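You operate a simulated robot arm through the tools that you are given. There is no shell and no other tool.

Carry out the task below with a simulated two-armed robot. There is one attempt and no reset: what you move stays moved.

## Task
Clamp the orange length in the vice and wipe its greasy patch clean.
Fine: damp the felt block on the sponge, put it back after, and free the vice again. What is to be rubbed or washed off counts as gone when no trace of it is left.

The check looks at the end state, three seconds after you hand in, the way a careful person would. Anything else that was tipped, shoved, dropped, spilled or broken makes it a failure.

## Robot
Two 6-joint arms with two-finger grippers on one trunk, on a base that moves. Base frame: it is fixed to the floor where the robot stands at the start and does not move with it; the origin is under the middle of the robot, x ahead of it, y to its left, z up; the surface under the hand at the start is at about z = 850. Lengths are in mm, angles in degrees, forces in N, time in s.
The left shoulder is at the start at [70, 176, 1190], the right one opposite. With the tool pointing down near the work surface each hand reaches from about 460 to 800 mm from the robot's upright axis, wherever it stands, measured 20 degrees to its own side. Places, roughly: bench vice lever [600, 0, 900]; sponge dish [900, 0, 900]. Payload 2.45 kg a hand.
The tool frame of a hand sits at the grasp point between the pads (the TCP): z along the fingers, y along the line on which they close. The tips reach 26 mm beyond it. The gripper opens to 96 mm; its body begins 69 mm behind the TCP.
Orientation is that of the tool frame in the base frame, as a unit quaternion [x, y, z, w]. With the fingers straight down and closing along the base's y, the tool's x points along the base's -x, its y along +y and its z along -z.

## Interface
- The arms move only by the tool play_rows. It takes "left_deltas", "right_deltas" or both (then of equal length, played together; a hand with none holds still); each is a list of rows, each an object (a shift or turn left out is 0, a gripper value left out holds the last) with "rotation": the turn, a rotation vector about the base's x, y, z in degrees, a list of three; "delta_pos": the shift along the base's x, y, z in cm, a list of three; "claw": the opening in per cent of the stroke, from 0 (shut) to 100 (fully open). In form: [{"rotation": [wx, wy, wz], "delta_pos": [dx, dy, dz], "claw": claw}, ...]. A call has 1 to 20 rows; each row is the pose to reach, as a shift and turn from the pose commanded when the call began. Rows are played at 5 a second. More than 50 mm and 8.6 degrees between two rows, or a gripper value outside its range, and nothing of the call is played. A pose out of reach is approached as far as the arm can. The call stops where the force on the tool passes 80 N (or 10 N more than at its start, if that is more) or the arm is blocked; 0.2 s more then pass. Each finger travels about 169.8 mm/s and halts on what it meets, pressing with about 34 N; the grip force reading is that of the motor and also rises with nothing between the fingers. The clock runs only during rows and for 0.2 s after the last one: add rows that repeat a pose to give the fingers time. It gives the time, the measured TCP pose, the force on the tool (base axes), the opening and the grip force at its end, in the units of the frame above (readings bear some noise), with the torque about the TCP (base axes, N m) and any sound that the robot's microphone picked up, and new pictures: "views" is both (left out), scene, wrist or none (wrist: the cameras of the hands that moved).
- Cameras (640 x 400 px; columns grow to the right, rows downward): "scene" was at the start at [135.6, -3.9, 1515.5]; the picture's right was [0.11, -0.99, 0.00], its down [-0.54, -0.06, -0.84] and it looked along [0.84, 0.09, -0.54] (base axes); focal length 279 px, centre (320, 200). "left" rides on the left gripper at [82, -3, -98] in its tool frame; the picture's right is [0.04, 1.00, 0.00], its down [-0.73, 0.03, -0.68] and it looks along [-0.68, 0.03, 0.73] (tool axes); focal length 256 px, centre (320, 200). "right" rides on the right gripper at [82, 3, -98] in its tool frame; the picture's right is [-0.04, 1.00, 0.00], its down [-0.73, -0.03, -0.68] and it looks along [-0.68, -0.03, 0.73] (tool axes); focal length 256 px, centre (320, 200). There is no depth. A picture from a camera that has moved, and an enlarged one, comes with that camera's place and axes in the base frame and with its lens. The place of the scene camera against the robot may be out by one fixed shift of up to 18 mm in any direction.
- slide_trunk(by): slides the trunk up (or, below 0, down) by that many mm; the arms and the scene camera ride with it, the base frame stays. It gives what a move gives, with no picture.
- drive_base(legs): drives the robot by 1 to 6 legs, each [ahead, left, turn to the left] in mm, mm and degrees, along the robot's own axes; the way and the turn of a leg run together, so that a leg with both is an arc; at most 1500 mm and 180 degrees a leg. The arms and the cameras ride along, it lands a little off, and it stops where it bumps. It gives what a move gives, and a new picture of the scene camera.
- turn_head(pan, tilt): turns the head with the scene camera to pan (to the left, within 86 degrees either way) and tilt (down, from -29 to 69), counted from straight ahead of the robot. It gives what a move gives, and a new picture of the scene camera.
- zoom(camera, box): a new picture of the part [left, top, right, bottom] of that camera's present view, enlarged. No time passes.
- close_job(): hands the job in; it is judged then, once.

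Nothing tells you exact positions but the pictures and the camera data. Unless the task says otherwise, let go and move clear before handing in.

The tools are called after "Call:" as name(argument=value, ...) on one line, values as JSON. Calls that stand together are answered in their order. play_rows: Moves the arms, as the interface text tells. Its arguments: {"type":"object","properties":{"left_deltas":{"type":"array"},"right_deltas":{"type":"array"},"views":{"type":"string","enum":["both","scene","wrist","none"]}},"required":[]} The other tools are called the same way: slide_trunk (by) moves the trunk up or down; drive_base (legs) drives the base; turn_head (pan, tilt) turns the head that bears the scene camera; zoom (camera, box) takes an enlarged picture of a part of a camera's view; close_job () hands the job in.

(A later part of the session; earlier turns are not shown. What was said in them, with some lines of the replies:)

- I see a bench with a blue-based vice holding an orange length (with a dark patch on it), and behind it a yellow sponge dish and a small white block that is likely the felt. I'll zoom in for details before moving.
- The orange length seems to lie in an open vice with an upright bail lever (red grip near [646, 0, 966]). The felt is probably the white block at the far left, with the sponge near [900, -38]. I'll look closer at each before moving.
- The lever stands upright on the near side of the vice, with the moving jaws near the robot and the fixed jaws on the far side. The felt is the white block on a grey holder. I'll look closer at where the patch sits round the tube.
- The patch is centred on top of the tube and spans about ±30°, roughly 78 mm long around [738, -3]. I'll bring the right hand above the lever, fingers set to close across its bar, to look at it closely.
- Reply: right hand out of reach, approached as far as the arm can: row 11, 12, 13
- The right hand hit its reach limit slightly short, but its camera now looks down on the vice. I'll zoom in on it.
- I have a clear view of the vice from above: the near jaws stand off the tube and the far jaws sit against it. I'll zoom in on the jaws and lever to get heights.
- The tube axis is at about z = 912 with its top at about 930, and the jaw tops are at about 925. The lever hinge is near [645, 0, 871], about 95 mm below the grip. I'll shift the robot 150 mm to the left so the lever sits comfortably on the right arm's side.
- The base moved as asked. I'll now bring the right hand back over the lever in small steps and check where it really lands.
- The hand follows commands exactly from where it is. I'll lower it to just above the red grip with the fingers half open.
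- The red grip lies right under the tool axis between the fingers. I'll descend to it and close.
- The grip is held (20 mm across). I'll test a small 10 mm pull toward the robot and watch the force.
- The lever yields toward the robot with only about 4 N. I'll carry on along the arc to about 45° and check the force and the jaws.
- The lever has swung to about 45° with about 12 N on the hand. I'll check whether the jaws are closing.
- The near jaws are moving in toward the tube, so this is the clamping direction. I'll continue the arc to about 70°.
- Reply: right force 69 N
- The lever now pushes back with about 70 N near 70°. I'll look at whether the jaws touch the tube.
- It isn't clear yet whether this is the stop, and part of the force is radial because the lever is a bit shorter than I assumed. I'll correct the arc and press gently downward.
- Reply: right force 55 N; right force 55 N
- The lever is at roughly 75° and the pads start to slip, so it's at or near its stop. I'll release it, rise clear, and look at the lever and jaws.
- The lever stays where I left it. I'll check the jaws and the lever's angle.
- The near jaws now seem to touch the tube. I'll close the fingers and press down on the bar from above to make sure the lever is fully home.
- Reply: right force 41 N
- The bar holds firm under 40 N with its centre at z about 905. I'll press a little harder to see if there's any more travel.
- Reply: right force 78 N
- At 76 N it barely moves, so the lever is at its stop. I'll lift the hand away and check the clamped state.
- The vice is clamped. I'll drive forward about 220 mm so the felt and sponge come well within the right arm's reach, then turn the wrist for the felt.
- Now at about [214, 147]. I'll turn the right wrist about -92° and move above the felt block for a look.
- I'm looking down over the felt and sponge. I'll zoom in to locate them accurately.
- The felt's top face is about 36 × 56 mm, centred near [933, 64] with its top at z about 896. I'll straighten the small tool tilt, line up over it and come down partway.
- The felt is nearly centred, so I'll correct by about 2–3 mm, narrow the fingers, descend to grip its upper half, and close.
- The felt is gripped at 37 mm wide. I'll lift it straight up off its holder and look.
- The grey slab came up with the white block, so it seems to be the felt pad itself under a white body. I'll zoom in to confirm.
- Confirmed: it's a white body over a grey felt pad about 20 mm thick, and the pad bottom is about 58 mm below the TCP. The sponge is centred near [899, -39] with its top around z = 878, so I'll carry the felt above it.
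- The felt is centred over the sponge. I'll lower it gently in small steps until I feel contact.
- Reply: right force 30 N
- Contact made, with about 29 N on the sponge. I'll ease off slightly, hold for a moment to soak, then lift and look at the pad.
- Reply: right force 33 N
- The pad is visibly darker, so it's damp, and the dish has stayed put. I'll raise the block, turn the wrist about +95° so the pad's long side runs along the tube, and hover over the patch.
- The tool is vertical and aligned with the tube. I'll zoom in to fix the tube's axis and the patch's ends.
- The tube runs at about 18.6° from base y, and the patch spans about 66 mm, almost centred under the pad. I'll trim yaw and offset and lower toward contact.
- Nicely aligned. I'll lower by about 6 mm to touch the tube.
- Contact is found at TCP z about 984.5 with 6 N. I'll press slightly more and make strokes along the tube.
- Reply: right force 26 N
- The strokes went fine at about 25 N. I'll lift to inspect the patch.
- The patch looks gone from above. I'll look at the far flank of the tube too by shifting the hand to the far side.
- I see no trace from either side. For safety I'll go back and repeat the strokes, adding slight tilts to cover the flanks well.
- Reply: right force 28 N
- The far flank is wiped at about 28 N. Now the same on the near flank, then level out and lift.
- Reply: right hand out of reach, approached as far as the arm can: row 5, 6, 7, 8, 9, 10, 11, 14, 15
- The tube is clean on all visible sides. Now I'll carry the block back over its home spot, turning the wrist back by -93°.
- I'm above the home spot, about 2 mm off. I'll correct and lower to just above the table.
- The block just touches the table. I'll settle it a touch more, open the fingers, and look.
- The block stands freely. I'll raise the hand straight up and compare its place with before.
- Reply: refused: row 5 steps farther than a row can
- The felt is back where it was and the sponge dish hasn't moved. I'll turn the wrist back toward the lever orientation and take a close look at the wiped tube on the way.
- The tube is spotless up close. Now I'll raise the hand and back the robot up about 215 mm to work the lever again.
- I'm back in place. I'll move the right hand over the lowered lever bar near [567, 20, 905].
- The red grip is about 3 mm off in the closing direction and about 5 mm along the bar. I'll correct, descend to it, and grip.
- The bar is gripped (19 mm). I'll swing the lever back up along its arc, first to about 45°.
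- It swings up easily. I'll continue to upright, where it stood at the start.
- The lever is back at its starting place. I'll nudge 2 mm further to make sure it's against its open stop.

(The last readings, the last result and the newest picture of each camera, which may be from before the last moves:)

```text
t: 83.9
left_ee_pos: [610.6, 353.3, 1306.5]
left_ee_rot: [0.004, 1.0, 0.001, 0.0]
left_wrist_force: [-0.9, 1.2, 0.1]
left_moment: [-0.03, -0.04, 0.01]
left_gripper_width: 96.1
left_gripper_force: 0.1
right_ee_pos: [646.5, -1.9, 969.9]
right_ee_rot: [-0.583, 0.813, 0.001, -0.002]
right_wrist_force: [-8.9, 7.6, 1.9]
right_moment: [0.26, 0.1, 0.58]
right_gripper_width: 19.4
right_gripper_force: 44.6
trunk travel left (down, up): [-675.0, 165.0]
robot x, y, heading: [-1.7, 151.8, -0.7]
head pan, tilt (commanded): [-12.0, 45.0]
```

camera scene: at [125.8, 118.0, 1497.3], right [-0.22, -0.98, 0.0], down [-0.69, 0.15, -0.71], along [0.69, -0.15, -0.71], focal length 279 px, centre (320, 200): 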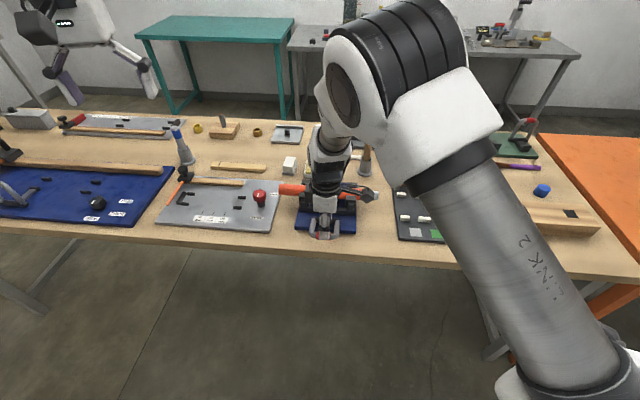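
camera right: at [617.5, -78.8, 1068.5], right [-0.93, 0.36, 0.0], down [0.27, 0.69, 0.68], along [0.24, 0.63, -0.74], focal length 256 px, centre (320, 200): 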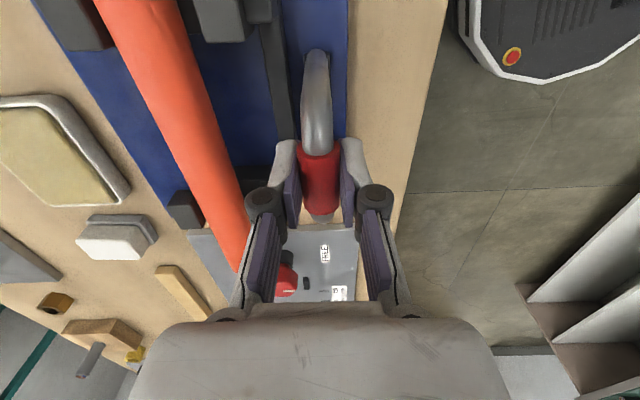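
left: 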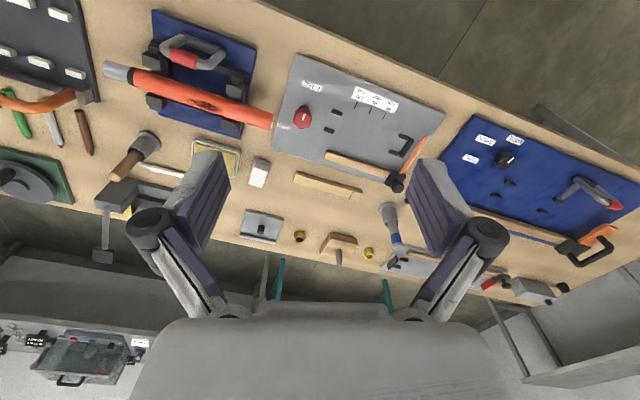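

It resists firmly, so it's at the open stop. I'll release the lever and raise the hand clear.

Call:
play_rows(right_deltas=[{"delta_pos": [-0.15, 0.05, 0], "claw": 10}, {"delta_pos": [-0.15, 0.05, 0], "claw": 50}, {"delta_pos": [-0.15, 0.05, 0], "claw": 60}, {"delta_pos": [-0.15, 0.05, 2.0], "claw": 60}, {"delta_pos": [-0.15, 0.05, 6.0], "claw": 60}, {"delta_pos": [-0.15, 0.05, 10.0], "claw": 60}, {"delta_pos": [-0.15, -2.5, 13.0], "claw": 60}, {"delta_pos": [-0.15, -6.0, 15.0], "claw": 60}, {"delta_pos": [-0.15, -6.0, 15.0], "claw": 60}], views="both")

```text
t: 85.9
left_ee_pos: [613.1, 355.0, 1307.0]
left_ee_rot: [0.005, 1.0, 0.0, 0.0]
left_wrist_force: [0.3, 0.4, 0.0]
left_moment: [0.0, 0.03, -0.01]
left_gripper_width: 95.9
left_gripper_force: 0.0
right_ee_pos: [646.0, -62.1, 1122.4]
right_ee_rot: [-0.583, 0.812, 0.0, -0.002]
right_wrist_force: [0.4, 0.8, -0.9]
right_moment: [-0.03, -0.01, 0.0]
right_gripper_width: 58.0
right_gripper_force: 0.0
trunk travel left (down, up): [-675.0, 165.0]
robot x, y, heading: [3.6, 152.0, -0.6]
head pan, tilt (commanded): [-12.0, 45.0]
camera scene: at [126.6, 119.3, 1497.2], right [-0.22, -0.98, 0.0], down [-0.69, 0.15, -0.71], along [0.69, -0.15, -0.71], focal length 279 px, centre (320, 200)
camera right: at [617.2, -138.8, 1220.0], right [-0.93, 0.36, 0.0], down [0.27, 0.69, 0.68], along [0.24, 0.63, -0.74], focal length 256 px, centre (320, 200)
```

scene: 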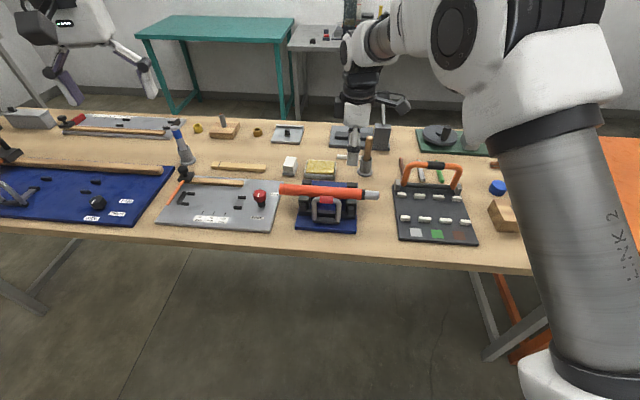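
right: 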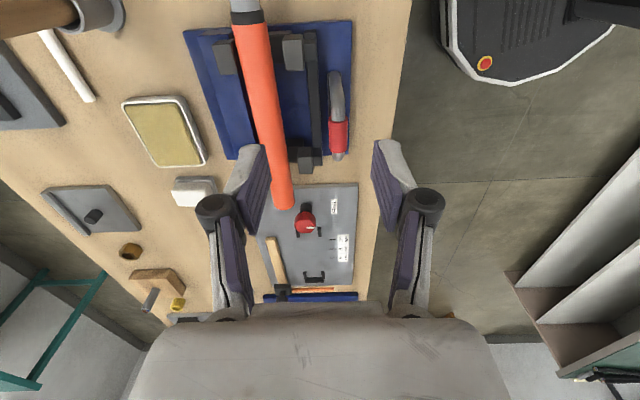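

Call:
zoom(camera="right", box=[170, 0, 370, 200])

Call:
zoom(camera="scene", box=[265, 140, 395, 240])

```text
2.00 times, centred on (270, 100) of right
camera zoom: at [617.2, -138.8, 1220.0], right [-0.93, 0.36, 0.0], down [0.27, 0.69, 0.68], along [0.24, 0.63, -0.74], focal length 512 px, centre (420, 400)
```

zoom: 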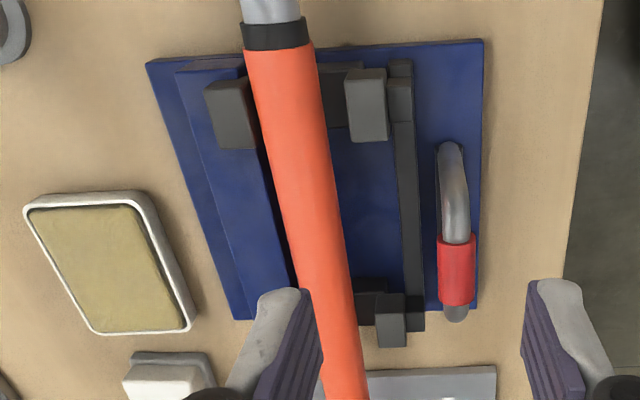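

```text
4.00 times, centred on (330, 190) of scene
camera zoom: at [126.6, 119.3, 1497.2], right [-0.22, -0.98, 0.0], down [-0.69, 0.15, -0.71], along [0.69, -0.15, -0.71], focal length 1116 px, centre (280, 240)
```

zoom: 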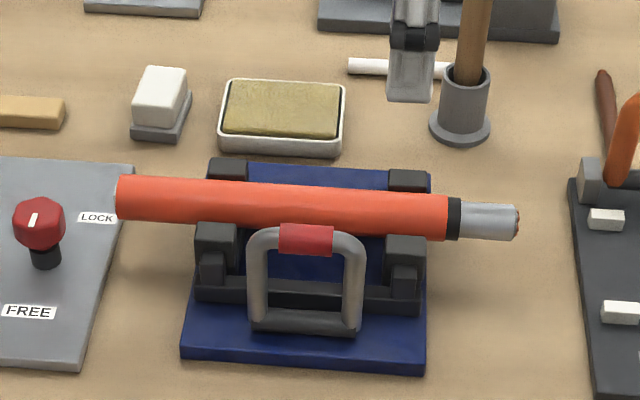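

The vice is open again with the lever upright, and the tube lies clean in its seat. I'll move the right hand well clear and take a last look around.

Call:
play_rows(right_deltas=[{"delta_pos": [-1.0, -3.0, 3.0]}, {"delta_pos": [-3.0, -7.0, 5.0]}, {"delta_pos": [-5.0, -11.0, 7.0]}, {"delta_pos": [-7.0, -15.0, 8.0]}, {"delta_pos": [-7.0, -15.0, 8.0]}], views="both")

Call:
turn_head(pan=0, tilt=40)

Call:
zoom(camera="scene", box=[330, 150, 480, 270])

```text
t: 87.1
left_ee_pos: [613.5, 353.3, 1306.2]
left_ee_rot: [0.005, 1.0, 0.0, 0.0]
left_wrist_force: [0.6, -0.5, -0.2]
left_moment: [-0.03, 0.0, 0.01]
left_gripper_width: 95.6
left_gripper_force: 0.1
right_ee_pos: [577.0, -215.5, 1199.3]
right_ee_rot: [-0.583, 0.813, 0.002, -0.003]
right_wrist_force: [0.3, 0.1, -0.8]
right_moment: [0.0, 0.01, -0.02]
right_gripper_width: 57.5
right_gripper_force: 0.0
trunk travel left (down, up): [-675.0, 165.0]
robot x, y, heading: [-1.7, 147.8, -0.6]
head pan, tilt (commanded): [-12.0, 45.0]
camera scene: at [126.9, 119.1, 1497.1], right [-0.22, -0.98, 0.0], down [-0.69, 0.15, -0.71], along [0.69, -0.15, -0.71], focal length 279 px, centre (320, 200)
camera right: at [549.0, -292.2, 1298.0], right [-0.93, 0.36, 0.0], down [0.27, 0.69, 0.68], along [0.24, 0.63, -0.74], focal length 256 px, centre (320, 200)
```

scene: 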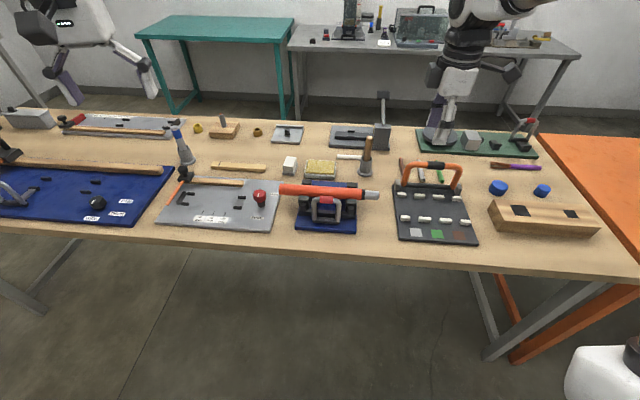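
right: 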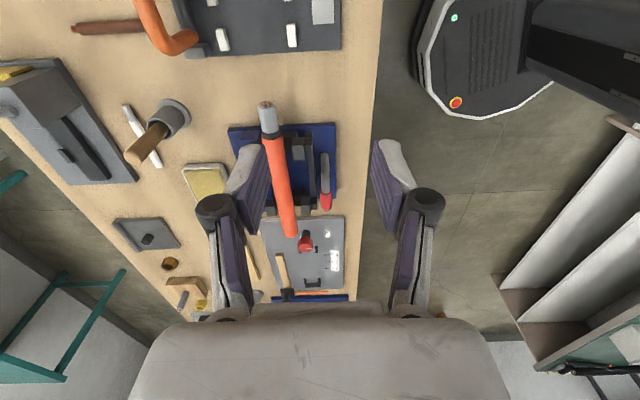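

```text
t: 87.9
left_ee_pos: [612.5, 351.0, 1306.9]
left_ee_rot: [0.005, 1.0, 0.0, 0.0]
left_wrist_force: [-0.3, -0.3, -0.1]
left_moment: [0.02, -0.01, 0.0]
left_gripper_width: 95.7
left_gripper_force: 0.1
right_ee_pos: [577.4, -215.1, 1200.5]
right_ee_rot: [-0.583, 0.812, 0.001, -0.001]
right_wrist_force: [0.1, 0.0, -0.2]
right_moment: [0.01, 0.03, 0.0]
right_gripper_width: 57.8
right_gripper_force: 0.2
trunk travel left (down, up): [-675.0, 165.0]
robot x, y, heading: [0.3, 146.8, -0.5]
head pan, tilt (commanded): [0.0, 40.0]
camera scene: at [132.1, 134.9, 1504.4], right [-0.01, -1.0, 0.0], down [-0.64, 0.01, -0.77], along [0.77, -0.01, -0.64], focal length 279 px, centre (320, 200)
```

scene: 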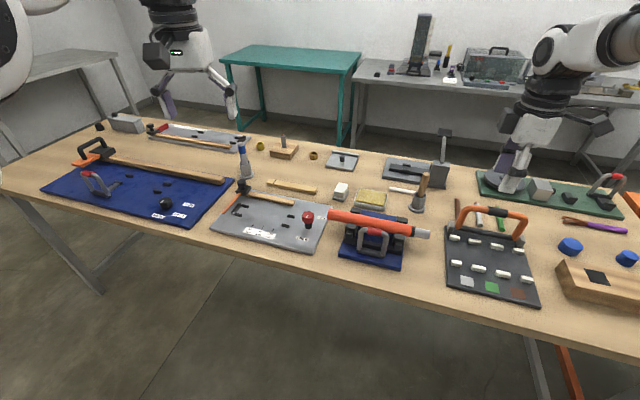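

```text
3.33 times, centred on (405, 210) of scene
camera zoom: at [132.1, 134.9, 1504.4], right [-0.01, -1.0, 0.0], down [-0.64, 0.01, -0.77], along [0.77, -0.01, -0.64], focal length 930 px, centre (37, 167)
```

zoom: 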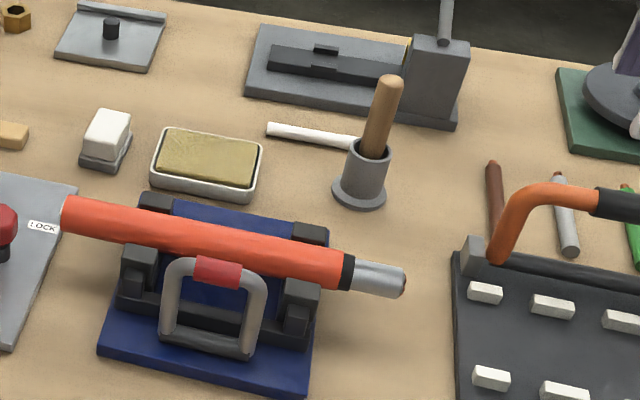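

The tube is clean, the vice is open with its lever upright, and the felt block is back on its spot. The sponge dish and everything else on the bench stand as they were, and both hands are clear, so I'm handing in the job.

Call:
close_job()

```text
The job is handed in.
```

I clamped the orange length in the vice, wiped off the greasy patch with the damp felt block, and handed the job in. I haven't seen the check's verdict.

- **Patch:** I see no trace of it from the near side, from the far side or from straight above. I went over the top twice at about 25 N, then tilted the block to do the flanks. On the near flank the arm ran slightly short of reach, but no mark shows there either.
- **Felt block:** I pressed it on the sponge until the pad turned darker. Afterwards it went back to within a few millimetres of where it was. The sponge dish hasn't visibly moved.
- **Vice:** the lever is back upright against its stop, the jaws are open, and the length lies in its seat.
- **Bench:** nothing else looks moved in the last pictures. Both hands are empty and clear. The robot stands about 150 mm to the left of where it started.
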